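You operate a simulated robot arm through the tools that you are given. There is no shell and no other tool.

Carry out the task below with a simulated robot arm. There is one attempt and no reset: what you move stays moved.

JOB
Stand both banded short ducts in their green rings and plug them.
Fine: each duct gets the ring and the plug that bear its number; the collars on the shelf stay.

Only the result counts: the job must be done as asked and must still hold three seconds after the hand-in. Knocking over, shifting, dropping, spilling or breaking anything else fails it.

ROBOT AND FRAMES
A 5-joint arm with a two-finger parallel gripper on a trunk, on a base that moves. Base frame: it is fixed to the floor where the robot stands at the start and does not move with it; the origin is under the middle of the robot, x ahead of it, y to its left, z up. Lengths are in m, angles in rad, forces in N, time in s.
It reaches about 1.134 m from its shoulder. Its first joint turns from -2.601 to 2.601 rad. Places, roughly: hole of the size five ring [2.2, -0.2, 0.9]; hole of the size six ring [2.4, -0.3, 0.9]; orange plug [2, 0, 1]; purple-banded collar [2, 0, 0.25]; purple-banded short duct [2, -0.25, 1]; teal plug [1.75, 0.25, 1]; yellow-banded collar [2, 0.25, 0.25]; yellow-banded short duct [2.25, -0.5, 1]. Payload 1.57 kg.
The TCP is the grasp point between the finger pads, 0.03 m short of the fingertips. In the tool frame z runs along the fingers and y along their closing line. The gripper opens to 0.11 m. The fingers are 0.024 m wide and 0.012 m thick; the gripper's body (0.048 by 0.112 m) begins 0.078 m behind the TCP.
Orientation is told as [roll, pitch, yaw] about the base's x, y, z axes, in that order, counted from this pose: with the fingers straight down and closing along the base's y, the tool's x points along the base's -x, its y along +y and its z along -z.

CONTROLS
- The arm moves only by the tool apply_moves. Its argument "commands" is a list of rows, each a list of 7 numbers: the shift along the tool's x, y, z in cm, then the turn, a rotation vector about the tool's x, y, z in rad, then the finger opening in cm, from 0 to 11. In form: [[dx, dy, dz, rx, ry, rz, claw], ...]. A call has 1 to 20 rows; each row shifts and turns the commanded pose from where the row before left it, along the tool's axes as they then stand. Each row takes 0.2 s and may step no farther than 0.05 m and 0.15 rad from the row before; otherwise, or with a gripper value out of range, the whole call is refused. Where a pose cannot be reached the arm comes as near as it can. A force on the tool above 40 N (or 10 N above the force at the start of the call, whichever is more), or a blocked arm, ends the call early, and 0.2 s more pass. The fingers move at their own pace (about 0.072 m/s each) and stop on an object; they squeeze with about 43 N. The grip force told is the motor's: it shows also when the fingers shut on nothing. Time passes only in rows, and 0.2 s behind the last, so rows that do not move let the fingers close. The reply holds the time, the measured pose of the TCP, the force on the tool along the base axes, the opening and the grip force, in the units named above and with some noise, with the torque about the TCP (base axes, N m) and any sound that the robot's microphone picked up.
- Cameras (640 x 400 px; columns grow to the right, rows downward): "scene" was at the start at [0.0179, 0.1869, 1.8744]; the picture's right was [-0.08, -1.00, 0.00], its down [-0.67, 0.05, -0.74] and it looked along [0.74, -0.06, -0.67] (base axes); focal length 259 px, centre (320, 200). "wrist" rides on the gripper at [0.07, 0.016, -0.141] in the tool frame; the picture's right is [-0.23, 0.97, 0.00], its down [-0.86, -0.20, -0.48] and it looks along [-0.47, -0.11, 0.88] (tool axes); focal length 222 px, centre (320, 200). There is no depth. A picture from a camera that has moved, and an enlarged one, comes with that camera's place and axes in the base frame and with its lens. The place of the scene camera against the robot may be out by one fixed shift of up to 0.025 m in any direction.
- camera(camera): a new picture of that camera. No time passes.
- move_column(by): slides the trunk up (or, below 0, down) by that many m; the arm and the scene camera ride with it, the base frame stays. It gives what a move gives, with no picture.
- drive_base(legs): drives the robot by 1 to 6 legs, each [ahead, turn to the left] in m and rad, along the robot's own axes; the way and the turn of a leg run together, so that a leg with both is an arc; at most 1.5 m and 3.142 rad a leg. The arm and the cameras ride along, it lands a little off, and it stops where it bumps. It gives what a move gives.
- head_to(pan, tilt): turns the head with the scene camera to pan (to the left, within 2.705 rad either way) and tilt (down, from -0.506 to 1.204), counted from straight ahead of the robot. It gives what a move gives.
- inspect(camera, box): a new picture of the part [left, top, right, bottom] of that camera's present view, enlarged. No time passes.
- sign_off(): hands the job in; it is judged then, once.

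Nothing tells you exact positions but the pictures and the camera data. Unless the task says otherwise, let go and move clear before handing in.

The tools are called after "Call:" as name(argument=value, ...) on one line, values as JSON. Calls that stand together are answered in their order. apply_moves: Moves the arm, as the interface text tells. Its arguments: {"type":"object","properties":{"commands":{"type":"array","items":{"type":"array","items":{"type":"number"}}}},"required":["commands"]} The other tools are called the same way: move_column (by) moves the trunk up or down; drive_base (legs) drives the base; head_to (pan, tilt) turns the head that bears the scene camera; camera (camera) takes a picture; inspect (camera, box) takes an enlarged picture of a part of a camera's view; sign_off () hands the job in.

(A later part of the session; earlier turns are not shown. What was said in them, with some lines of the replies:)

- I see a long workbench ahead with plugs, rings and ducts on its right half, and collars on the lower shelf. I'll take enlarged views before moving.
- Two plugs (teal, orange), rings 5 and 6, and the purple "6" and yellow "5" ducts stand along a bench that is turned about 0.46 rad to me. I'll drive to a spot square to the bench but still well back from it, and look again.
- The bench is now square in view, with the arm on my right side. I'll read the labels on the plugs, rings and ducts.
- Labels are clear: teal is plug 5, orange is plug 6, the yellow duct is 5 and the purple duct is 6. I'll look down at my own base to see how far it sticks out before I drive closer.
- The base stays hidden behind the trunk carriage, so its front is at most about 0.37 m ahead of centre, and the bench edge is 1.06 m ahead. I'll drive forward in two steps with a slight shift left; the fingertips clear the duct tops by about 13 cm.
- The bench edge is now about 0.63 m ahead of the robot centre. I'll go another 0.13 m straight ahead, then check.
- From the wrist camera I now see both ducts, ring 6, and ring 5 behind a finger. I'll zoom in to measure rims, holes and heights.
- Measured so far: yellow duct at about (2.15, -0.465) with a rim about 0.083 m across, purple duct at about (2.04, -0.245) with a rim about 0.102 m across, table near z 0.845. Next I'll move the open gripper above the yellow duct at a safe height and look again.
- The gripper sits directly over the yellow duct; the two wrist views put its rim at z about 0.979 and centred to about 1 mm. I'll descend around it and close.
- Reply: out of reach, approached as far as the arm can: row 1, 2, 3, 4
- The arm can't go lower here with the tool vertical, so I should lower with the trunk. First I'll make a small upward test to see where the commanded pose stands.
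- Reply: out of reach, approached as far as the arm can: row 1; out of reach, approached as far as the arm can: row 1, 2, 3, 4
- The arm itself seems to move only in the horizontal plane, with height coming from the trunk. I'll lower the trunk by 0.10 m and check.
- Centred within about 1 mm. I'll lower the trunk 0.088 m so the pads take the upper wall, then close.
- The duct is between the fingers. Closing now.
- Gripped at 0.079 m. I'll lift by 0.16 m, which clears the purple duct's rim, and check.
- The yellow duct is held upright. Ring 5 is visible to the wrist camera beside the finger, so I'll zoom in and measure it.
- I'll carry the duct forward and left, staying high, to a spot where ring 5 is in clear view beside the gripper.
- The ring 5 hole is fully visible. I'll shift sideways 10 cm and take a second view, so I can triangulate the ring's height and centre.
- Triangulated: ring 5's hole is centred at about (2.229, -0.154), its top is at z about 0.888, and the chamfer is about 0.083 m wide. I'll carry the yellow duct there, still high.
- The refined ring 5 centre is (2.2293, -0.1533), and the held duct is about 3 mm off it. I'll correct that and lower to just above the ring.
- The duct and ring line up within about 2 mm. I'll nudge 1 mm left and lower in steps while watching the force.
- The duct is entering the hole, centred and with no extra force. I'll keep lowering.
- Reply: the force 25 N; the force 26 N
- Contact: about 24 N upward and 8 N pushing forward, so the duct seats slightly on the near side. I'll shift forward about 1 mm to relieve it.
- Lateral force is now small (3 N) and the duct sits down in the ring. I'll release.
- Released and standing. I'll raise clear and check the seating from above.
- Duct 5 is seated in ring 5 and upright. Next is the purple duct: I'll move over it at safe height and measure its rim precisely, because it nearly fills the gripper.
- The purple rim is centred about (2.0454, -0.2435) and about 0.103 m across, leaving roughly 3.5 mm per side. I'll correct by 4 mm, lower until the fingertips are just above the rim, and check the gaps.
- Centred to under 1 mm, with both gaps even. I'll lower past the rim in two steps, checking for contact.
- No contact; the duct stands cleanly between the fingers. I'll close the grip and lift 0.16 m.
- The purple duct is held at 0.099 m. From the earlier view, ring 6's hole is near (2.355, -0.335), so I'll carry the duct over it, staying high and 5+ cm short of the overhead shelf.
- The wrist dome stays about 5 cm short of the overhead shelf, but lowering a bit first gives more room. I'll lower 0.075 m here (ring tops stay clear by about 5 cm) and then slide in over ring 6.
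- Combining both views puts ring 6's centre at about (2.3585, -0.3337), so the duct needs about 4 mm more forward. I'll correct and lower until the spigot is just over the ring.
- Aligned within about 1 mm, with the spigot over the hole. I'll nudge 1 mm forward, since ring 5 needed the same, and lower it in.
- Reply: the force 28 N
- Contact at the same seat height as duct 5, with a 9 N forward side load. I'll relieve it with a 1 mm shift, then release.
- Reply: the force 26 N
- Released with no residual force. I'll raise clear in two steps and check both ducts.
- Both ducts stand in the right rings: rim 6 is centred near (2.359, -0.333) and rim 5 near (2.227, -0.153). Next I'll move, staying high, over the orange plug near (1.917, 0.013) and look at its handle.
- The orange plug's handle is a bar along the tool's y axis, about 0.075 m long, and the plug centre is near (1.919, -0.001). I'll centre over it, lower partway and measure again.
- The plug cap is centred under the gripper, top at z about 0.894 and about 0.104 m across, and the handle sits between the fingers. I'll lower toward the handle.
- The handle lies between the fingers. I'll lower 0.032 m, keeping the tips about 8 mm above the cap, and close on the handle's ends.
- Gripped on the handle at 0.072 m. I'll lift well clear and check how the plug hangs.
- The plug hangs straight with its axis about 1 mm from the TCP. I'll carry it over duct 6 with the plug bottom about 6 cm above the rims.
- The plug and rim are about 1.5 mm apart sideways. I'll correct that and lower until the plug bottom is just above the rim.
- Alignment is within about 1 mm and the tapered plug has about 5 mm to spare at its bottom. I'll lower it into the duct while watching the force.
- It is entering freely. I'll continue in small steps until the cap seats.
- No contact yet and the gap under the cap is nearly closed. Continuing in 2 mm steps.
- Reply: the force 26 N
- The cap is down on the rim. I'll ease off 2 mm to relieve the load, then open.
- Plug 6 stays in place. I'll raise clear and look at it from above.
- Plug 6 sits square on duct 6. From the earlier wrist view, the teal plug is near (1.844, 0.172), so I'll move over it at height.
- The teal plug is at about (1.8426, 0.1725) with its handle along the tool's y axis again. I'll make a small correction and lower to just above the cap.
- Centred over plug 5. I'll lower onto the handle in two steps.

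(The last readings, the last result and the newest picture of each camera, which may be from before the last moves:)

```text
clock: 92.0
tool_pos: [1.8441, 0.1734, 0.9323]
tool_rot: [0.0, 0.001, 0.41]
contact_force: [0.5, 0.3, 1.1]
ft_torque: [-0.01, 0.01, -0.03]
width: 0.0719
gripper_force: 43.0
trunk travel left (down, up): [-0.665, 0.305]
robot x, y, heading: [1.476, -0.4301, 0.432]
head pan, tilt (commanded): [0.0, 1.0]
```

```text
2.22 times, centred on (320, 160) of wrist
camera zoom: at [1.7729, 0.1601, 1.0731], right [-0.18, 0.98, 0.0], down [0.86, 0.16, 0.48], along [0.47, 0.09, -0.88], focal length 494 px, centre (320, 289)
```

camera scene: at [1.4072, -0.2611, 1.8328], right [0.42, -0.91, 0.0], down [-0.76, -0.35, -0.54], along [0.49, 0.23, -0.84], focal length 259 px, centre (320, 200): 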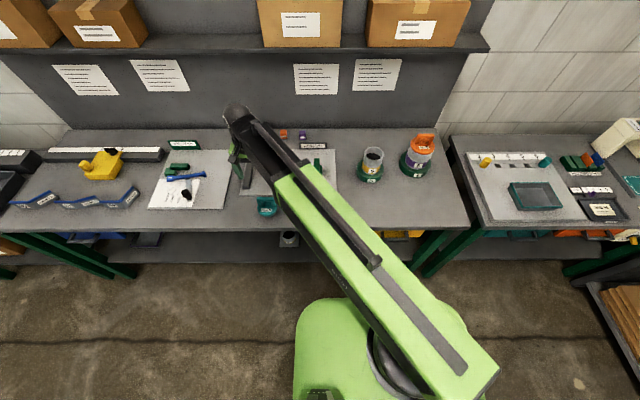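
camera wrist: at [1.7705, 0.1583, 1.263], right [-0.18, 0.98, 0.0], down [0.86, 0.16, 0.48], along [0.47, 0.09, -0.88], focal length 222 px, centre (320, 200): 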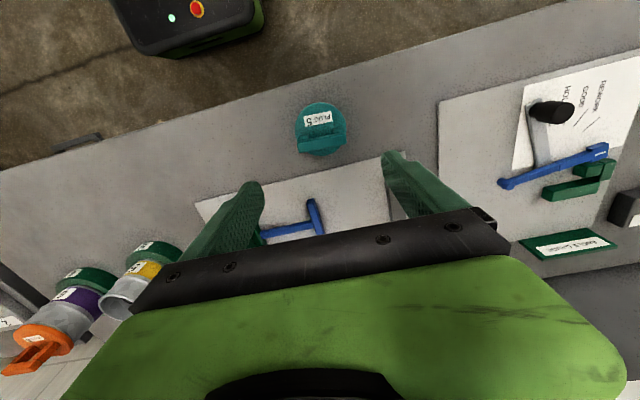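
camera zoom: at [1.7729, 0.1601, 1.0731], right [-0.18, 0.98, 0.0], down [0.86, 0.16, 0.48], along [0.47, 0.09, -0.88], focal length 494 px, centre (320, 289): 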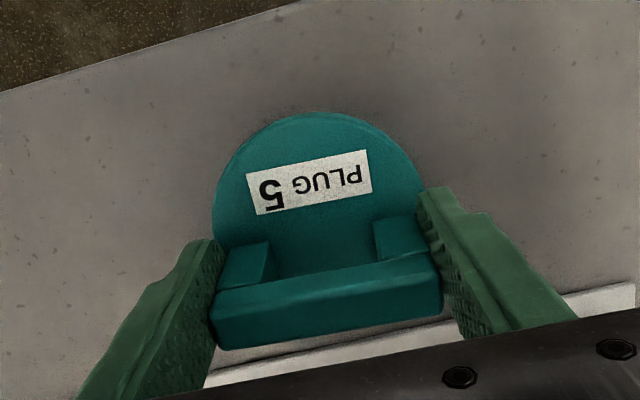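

Gripped at 0.072 m. I'll lift 0.19 m and carry it over duct 5.

Call:
move_column(by=0.19)

Call:
apply_moves(commands=[[-2.037, -4.112, 0, 0, 0, 0, 5], [-2.037, -4.112, 0, 0, 0, 0, 5], [-2.037, -4.112, 0, 0, 0, 0, 5], [-2.037, -4.112, 0, 0, 0, 0, 5], [-2.037, -4.112, 0, 0, 0, 0, 5], [-2.037, -4.112, 0, 0, 0, 0, 5], [-2.037, -4.112, 0, 0, 0, 0, 5], [-2.037, -4.112, 0, 0, 0, 0, 5], [-2.037, -4.112, 0, 0, 0, 0, 5], [-2.037, -4.112, 0, 0, 0, 0, 5], [-2.037, -4.112, 0, 0, 0, 0, 5], [0, 0, 0, 0, 0, 0, 5], [0, 0, 0, 0, 0, 0, 5]])

Call:
camera(camera="wrist")

Call:
inspect(camera="wrist", box=[260, 60, 380, 150])

Call:
inspect(camera="scene", box=[340, 70, 460, 190])

```text
clock: 94.1
tool_pos: [1.8441, 0.1728, 1.1216]
tool_rot: [0.001, 0.0, 0.409]
contact_force: [-0.6, -0.6, -1.4]
ft_torque: [-0.01, 0.02, 0.0]
width: 0.0718
gripper_force: 43.3
trunk travel left (down, up): [-0.855, 0.115]
robot x, y, heading: [1.4741, -0.4321, 0.431]
head pan, tilt (commanded): [0.0, 1.0]
```

```text
clock: 96.9
tool_pos: [2.2296, -0.1511, 1.1215]
tool_rot: [-0.001, 0.001, 0.41]
contact_force: [-0.3, -0.4, -2.4]
ft_torque: [-0.01, 0.0, 0.02]
width: 0.0716
gripper_force: 42.8
trunk travel left (down, up): [-0.855, 0.115]
robot x, y, heading: [1.4732, -0.4314, 0.438]
head pan, tilt (commanded): [0.0, 1.0]
```

```text
taken
camera wrist: at [2.1595, -0.1645, 1.2628], right [-0.18, 0.98, 0.0], down [0.86, 0.16, 0.48], along [0.47, 0.09, -0.88], focal length 222 px, centre (320, 200)
```

wrist: 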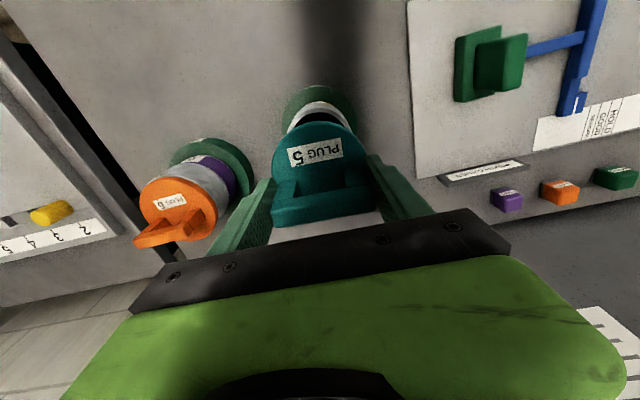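

```text
4.44 times, centred on (320, 105) of wrist
camera zoom: at [2.1595, -0.1645, 1.2628], right [-0.18, 0.98, 0.0], down [0.86, 0.16, 0.48], along [0.47, 0.09, -0.88], focal length 987 px, centre (320, 622)
```

zoom: 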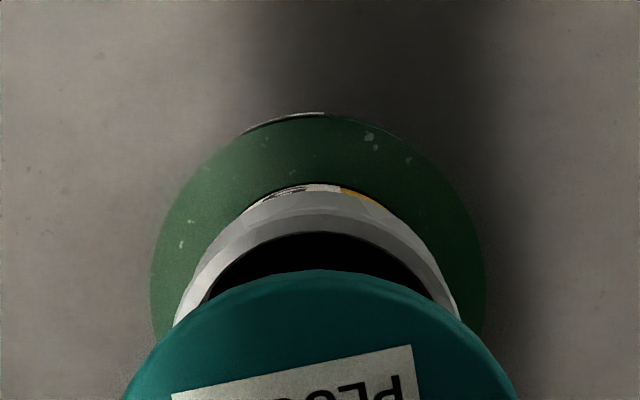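

```text
3.33 times, centred on (400, 130) of scene
camera zoom: at [1.408, -0.2612, 1.8328], right [0.42, -0.91, 0.0], down [-0.76, -0.35, -0.54], along [0.49, 0.23, -0.84], focal length 863 px, centre (53, 433)
```

zoom: 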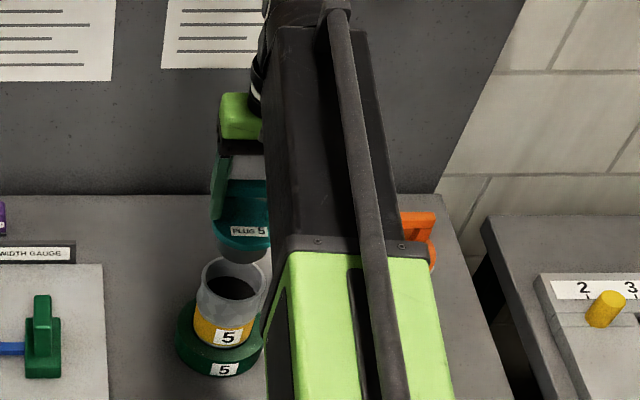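

Call:
inspect(camera="scene", box=[390, 130, 430, 185])

Call:
inspect(camera="scene", box=[355, 120, 425, 185])

```text
7.27 times, centred on (410, 158) of scene
camera zoom: at [1.408, -0.2612, 1.8328], right [0.42, -0.91, 0.0], down [-0.76, -0.35, -0.54], along [0.49, 0.23, -0.84], focal length 1883 px, centre (-334, 509)
```

zoom: 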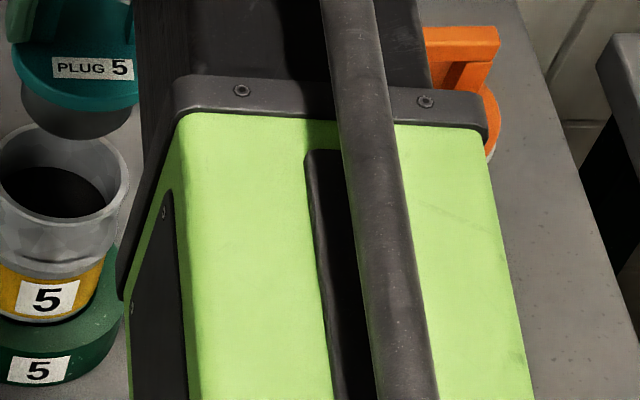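

```text
6.15 times, centred on (390, 152) of scene
camera zoom: at [1.408, -0.2612, 1.8328], right [0.42, -0.91, 0.0], down [-0.76, -0.35, -0.54], along [0.49, 0.23, -0.84], focal length 1593 px, centre (-111, 492)
```

zoom: 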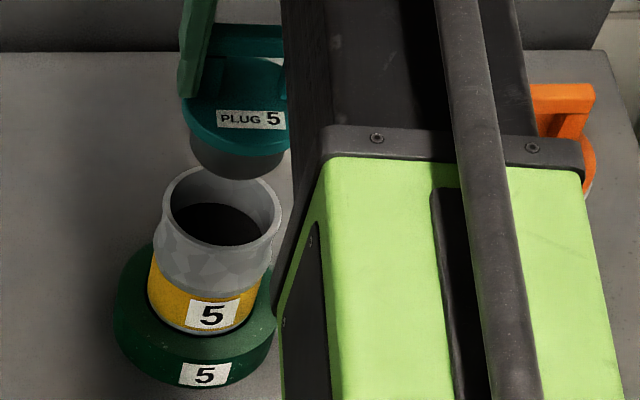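

The plug's rubber part is tapered, so it should enter duct 5 easily. Alignment is within about 1 mm; I'll lower to just above the rim.

Call:
move_column(by=-0.05)

Call:
inspect(camera="wrist", box=[240, 60, 400, 180])

Call:
inspect(camera="scene", box=[350, 110, 420, 180])

```text
clock: 97.8
tool_pos: [2.2291, -0.1521, 1.0721]
tool_rot: [-0.001, -0.001, 0.409]
contact_force: [-0.1, 1.1, -1.6]
ft_torque: [0.03, -0.02, -0.01]
width: 0.0718
gripper_force: 42.5
trunk travel left (down, up): [-0.805, 0.165]
robot x, y, heading: [1.4717, -0.4318, 0.434]
head pan, tilt (commanded): [0.0, 1.0]
```

```text
3.33 times, centred on (320, 120) of wrist
camera zoom: at [2.1591, -0.1643, 1.2129], right [-0.18, 0.98, 0.0], down [0.86, 0.16, 0.48], along [0.47, 0.09, -0.88], focal length 740 px, centre (320, 467)
```

zoom: 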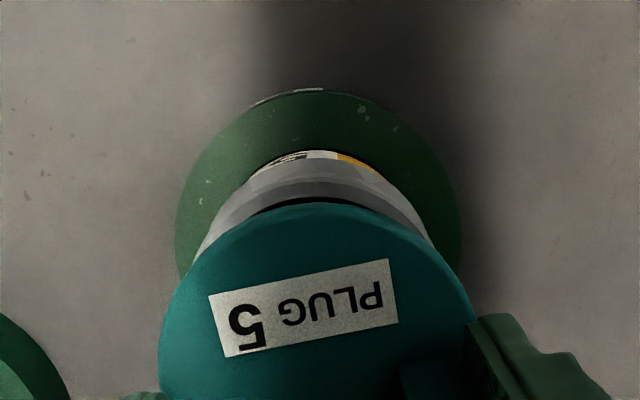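

```text
5.71 times, centred on (385, 145) of scene
camera zoom: at [1.4076, -0.2612, 1.7828], right [0.42, -0.91, 0.0], down [-0.76, -0.35, -0.54], along [0.49, 0.23, -0.84], focal length 1479 px, centre (-51, 514)
```

zoom: 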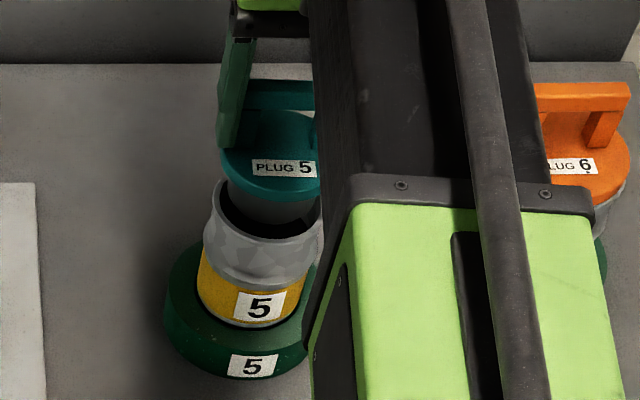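

Call:
move_column(by=-0.02)

Call:
move_column(by=-0.01)

Call:
inspect(camera="scene", box=[350, 110, 420, 180])

```text
clock: 98.5
tool_pos: [2.2299, -0.1515, 1.052]
tool_rot: [-0.001, 0.0, 0.41]
contact_force: [0.5, -0.8, -1.2]
ft_torque: [-0.02, 0.05, 0.02]
width: 0.0715
gripper_force: 42.9
trunk travel left (down, up): [-0.785, 0.185]
robot x, y, heading: [1.4717, -0.4315, 0.43]
head pan, tilt (commanded): [0.0, 1.0]
```

```text
clock: 99.1
tool_pos: [2.2315, -0.1513, 1.0419]
tool_rot: [0.0, 0.001, 0.411]
contact_force: [-0.3, 0.4, -2.0]
ft_torque: [-0.01, 0.0, 0.01]
width: 0.0718
gripper_force: 42.6
trunk travel left (down, up): [-0.775, 0.195]
robot x, y, heading: [1.4748, -0.4294, 0.436]
head pan, tilt (commanded): [0.0, 1.0]
```

```text
5.71 times, centred on (385, 145) of scene
camera zoom: at [1.4076, -0.2612, 1.7528], right [0.42, -0.91, 0.0], down [-0.76, -0.35, -0.54], along [0.49, 0.23, -0.84], focal length 1479 px, centre (-51, 514)
```

zoom: 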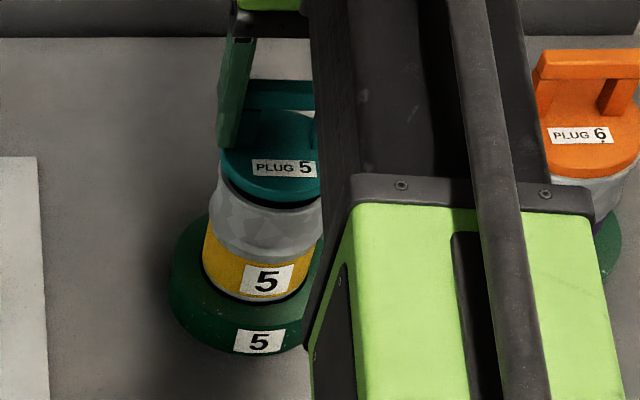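

It is going in freely. I'll keep going in small steps until it seats.

Call:
move_column(by=-0.006)

Call:
move_column(by=-0.003)

Call:
move_column(by=-0.002)

```text
clock: 99.6
tool_pos: [2.23, -0.1511, 1.0349]
tool_rot: [-0.001, 0.0, 0.409]
contact_force: [0.6, -0.1, -1.4]
ft_torque: [-0.01, -0.01, -0.01]
width: 0.0716
gripper_force: 42.9
trunk travel left (down, up): [-0.769, 0.201]
robot x, y, heading: [1.4739, -0.4306, 0.435]
head pan, tilt (commanded): [0.0, 1.0]
```

```text
clock: 100.1
tool_pos: [2.2303, -0.1507, 1.0331]
tool_rot: [0.0, -0.001, 0.409]
contact_force: [-0.1, 0.1, -2.2]
ft_torque: [0.0, 0.03, -0.03]
width: 0.072
gripper_force: 42.9
trunk travel left (down, up): [-0.766, 0.204]
robot x, y, heading: [1.4746, -0.43, 0.435]
head pan, tilt (commanded): [0.0, 1.0]
```

```text
clock: 100.7
tool_pos: [2.2299, -0.1517, 1.0314]
tool_rot: [-0.001, -0.002, 0.409]
contact_force: [5.3, 1.2, 16.5]
ft_torque: [0.16, -0.34, 0.0]
width: 0.0719
gripper_force: 43.8
trunk travel left (down, up): [-0.764, 0.206]
robot x, y, heading: [1.4723, -0.4275, 0.433]
head pan, tilt (commanded): [0.0, 1.0]
```

Call:
move_column(by=-0.002)

Call:
inspect(camera="scene", box=[350, 110, 420, 180])

Call:
inspect(camera="wrist", box=[240, 60, 400, 180])

```text
clock: 101.2
tool_pos: [2.2281, -0.1532, 1.0299]
tool_rot: [-0.001, -0.001, 0.413]
contact_force: [1.6, 2.1, 27.0]
ft_torque: [-0.07, 0.14, -0.01]
width: 0.0716
gripper_force: 42.9
trunk travel left (down, up): [-0.762, 0.208]
robot x, y, heading: [1.4716, -0.4297, 0.431]
head pan, tilt (commanded): [0.0, 1.0]
```

```text
5.71 times, centred on (385, 145) of scene
camera zoom: at [1.4046, -0.2621, 1.74], right [0.42, -0.91, 0.0], down [-0.76, -0.35, -0.54], along [0.49, 0.23, -0.84], focal length 1479 px, centre (-51, 514)
```

zoom: 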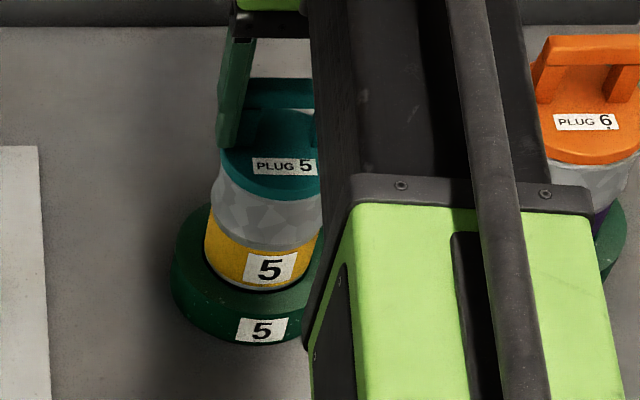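

```text
3.33 times, centred on (320, 120) of wrist
camera zoom: at [2.157, -0.1649, 1.1716], right [-0.18, 0.98, 0.0], down [0.86, 0.16, 0.48], along [0.47, 0.09, -0.88], focal length 740 px, centre (320, 467)
```

zoom: 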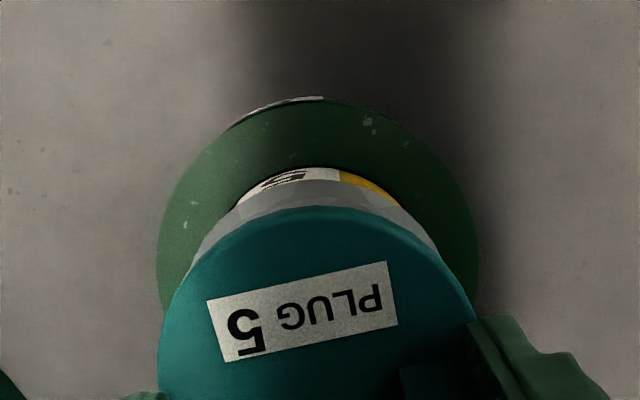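

Plug 5's cap is down on the rim with the same seating force as plug 6. I'll ease off 2 mm and open.

Call:
move_column(by=0.002)

Call:
apply_moves(commands=[[0, 0, 0, 0, 0, 0, 8], [0, 0, 0, 0, 0, 0, 10], [0, 0, 0, 0, 0, 0, 10], [0, 0, 0, 0, 0, 0, 10]])

Call:
move_column(by=0.09)

Call:
camera(camera="wrist")

Call:
inspect(camera="scene", box=[340, 110, 460, 190])

```text
clock: 101.7
tool_pos: [2.2297, -0.1523, 1.0306]
tool_rot: [0.001, 0.0, 0.411]
contact_force: [-1.5, 0.2, 1.1]
ft_torque: [-0.1, 0.2, -0.02]
width: 0.0721
gripper_force: 42.6
trunk travel left (down, up): [-0.764, 0.206]
robot x, y, heading: [1.4738, -0.4307, 0.431]
head pan, tilt (commanded): [0.0, 1.0]
```

```text
clock: 102.7
tool_pos: [2.2301, -0.152, 1.0304]
tool_rot: [0.0, 0.0, 0.41]
contact_force: [0.1, 0.9, -0.4]
ft_torque: [0.02, 0.01, -0.03]
width: 0.0999
gripper_force: 0.0
trunk travel left (down, up): [-0.764, 0.206]
robot x, y, heading: [1.4731, -0.4309, 0.436]
head pan, tilt (commanded): [0.0, 1.0]
```

```text
clock: 103.9
tool_pos: [2.2293, -0.1522, 1.1208]
tool_rot: [0.0, 0.0, 0.411]
contact_force: [-0.2, 1.5, -0.2]
ft_torque: [0.01, -0.01, -0.01]
width: 0.1002
gripper_force: 0.1
trunk travel left (down, up): [-0.854, 0.116]
robot x, y, heading: [1.4722, -0.4277, 0.436]
head pan, tilt (commanded): [0.0, 1.0]
```

```text
taken
camera wrist: at [2.1591, -0.1643, 1.2619], right [-0.18, 0.98, 0.0], down [0.86, 0.16, 0.48], along [0.47, 0.09, -0.88], focal length 222 px, centre (320, 200)
```

wrist: 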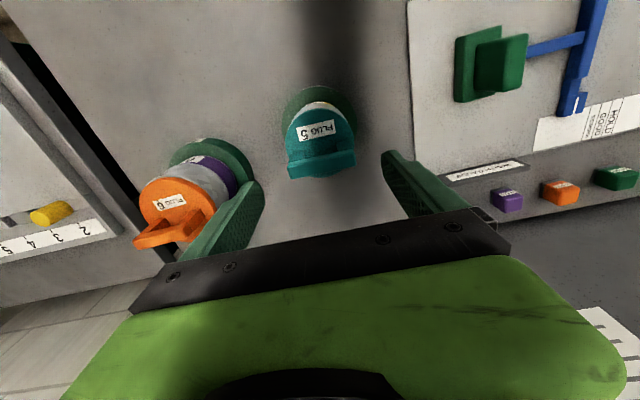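

```text
5.00 times, centred on (400, 150) of scene
camera zoom: at [1.4075, -0.2611, 1.8318], right [0.42, -0.91, 0.0], down [-0.76, -0.35, -0.54], along [0.49, 0.23, -0.84], focal length 1294 px, centre (-80, 450)
```

zoom: 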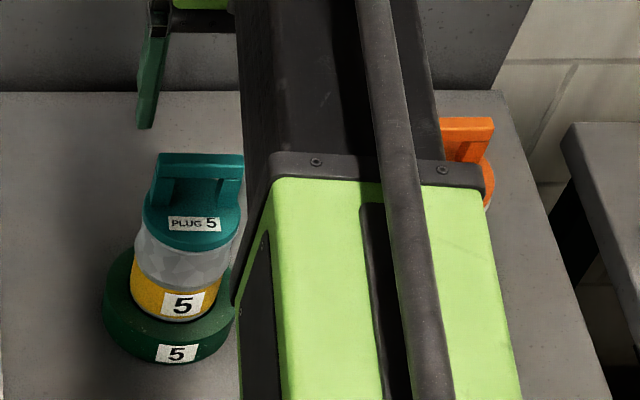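

Both plugs are in and released. I'll move the arm clear to the side and take a final look at everything.

Call:
apply_moves(commands=[[2.0, 4.0, 0, 0, 0, 0, 10], [2.0, 4.0, 0, 0, 0, 0, 10], [2.0, 4.0, 0, 0, 0, 0, 10], [2.0, 4.0, 0, 0, 0, 0, 10], [2.0, 4.0, 0, 0, 0, 0, 10], [2.0, 4.0, 0, 0, 0, 0, 10], [2.0, 4.0, 0, 0, 0, 0, 10], [0, 0, 0, 0, 0, 0, 10]])

Call:
camera(camera="scene")

Call:
inspect(camera="scene", box=[350, 110, 450, 190])

Call:
inspect(camera="scene", box=[240, 210, 360, 260])

```text
clock: 105.7
tool_pos: [1.9883, 0.0495, 1.1199]
tool_rot: [0.0, -0.001, 0.41]
contact_force: [-0.2, -0.5, 0.6]
ft_torque: [-0.02, 0.01, -0.03]
width: 0.1
gripper_force: 0.0
trunk travel left (down, up): [-0.854, 0.116]
robot x, y, heading: [1.4742, -0.4311, 0.433]
head pan, tilt (commanded): [0.0, 1.0]
```

```text
taken
camera scene: at [1.4077, -0.2614, 1.8318], right [0.42, -0.91, 0.0], down [-0.76, -0.35, -0.54], along [0.49, 0.23, -0.84], focal length 259 px, centre (320, 200)
```

scene: 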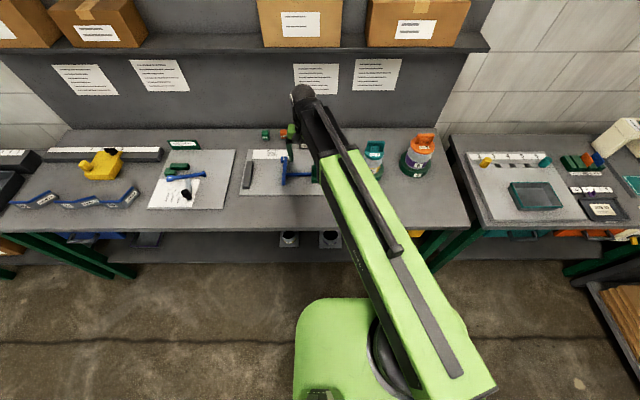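

```text
5.00 times, centred on (400, 150) of scene
camera zoom: at [1.4077, -0.2614, 1.8318], right [0.42, -0.91, 0.0], down [-0.76, -0.35, -0.54], along [0.49, 0.23, -0.84], focal length 1294 px, centre (-80, 450)
```

zoom: 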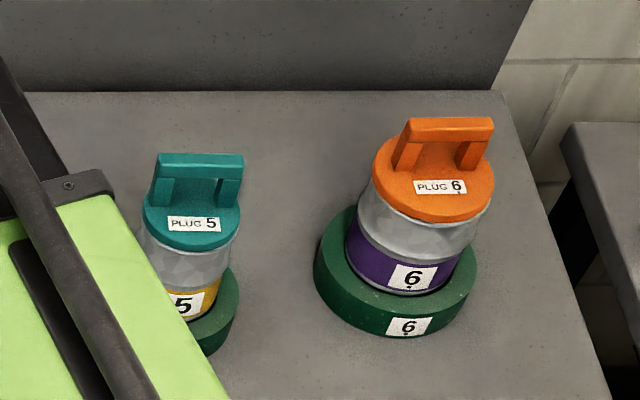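

```text
5.33 times, centred on (300, 235) of scene
camera zoom: at [1.4077, -0.2614, 1.8318], right [0.42, -0.91, 0.0], down [-0.76, -0.35, -0.54], along [0.49, 0.23, -0.84], focal length 1380 px, centre (427, 13)
```

zoom: 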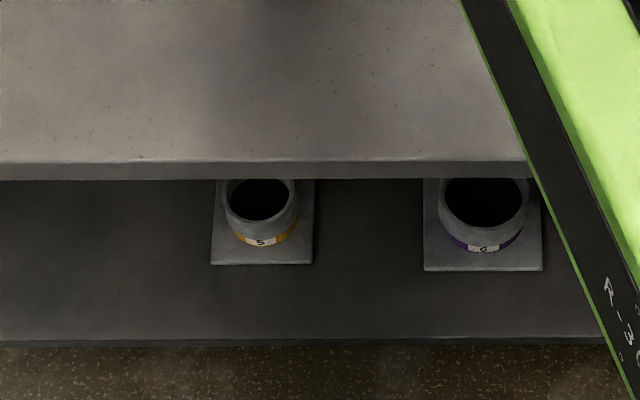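

Call:
inspect(camera="scene", box=[395, 125, 450, 185])

Call:
camera(camera="wrist")

Call:
inspect(camera="wrist", box=[30, 210, 230, 360])

```text
6.67 times, centred on (422, 155) of scene
camera zoom: at [1.4077, -0.2614, 1.8318], right [0.42, -0.91, 0.0], down [-0.76, -0.35, -0.54], along [0.49, 0.23, -0.84], focal length 1726 px, centre (-363, 500)
```

zoom: 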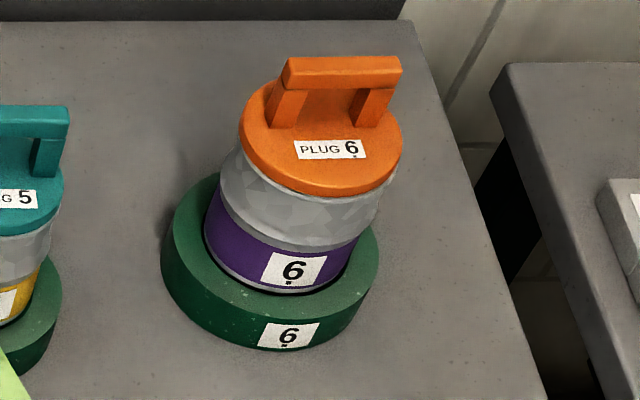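

```text
taken
camera wrist: at [1.9178, 0.0364, 1.262], right [-0.18, 0.98, 0.0], down [0.86, 0.16, 0.48], along [0.47, 0.09, -0.88], focal length 222 px, centre (320, 200)
```

wrist: 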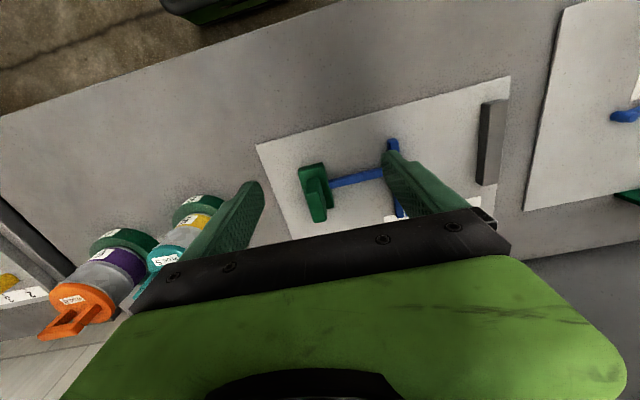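

```text
2.67 times, centred on (130, 285) of wrist
camera zoom: at [1.9178, 0.0364, 1.262], right [-0.18, 0.98, 0.0], down [0.86, 0.16, 0.48], along [0.47, 0.09, -0.88], focal length 592 px, centre (827, -27)
```

zoom: 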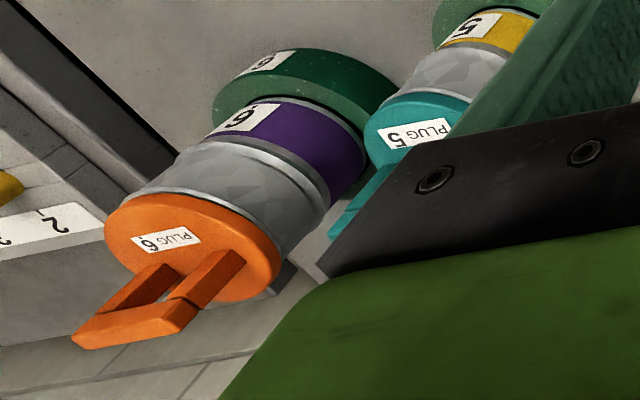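

Both ducts stand upright in the rings bearing their numbers, with plug 5 and plug 6 seated on them. The collars and the rest of the bench are untouched, the gripper is empty and clear, so I'm handing in.

Call:
sign_off()

```text
The job is handed in.
```

Both ducts are standing in their rings and plugged, and I have handed the job in; I don't have the verdict yet.

- **Size 5:** the yellow-banded duct stands upright in ring 5, with the teal plug (labelled 5) seated on it.
- **Size 6:** the purple-banded duct stands upright in ring 6, with the orange plug (labelled 6) seated on it.
- **Seating:** both ducts rest about 5 mm above the bench. They met resistance at the same depth and stayed put when I pressed the plugs down with about 26 N.
- **Everything else:** in the final pictures the collars are still on the shelf, and nothing else on the bench looks moved. The gripper is empty and clear of the work.
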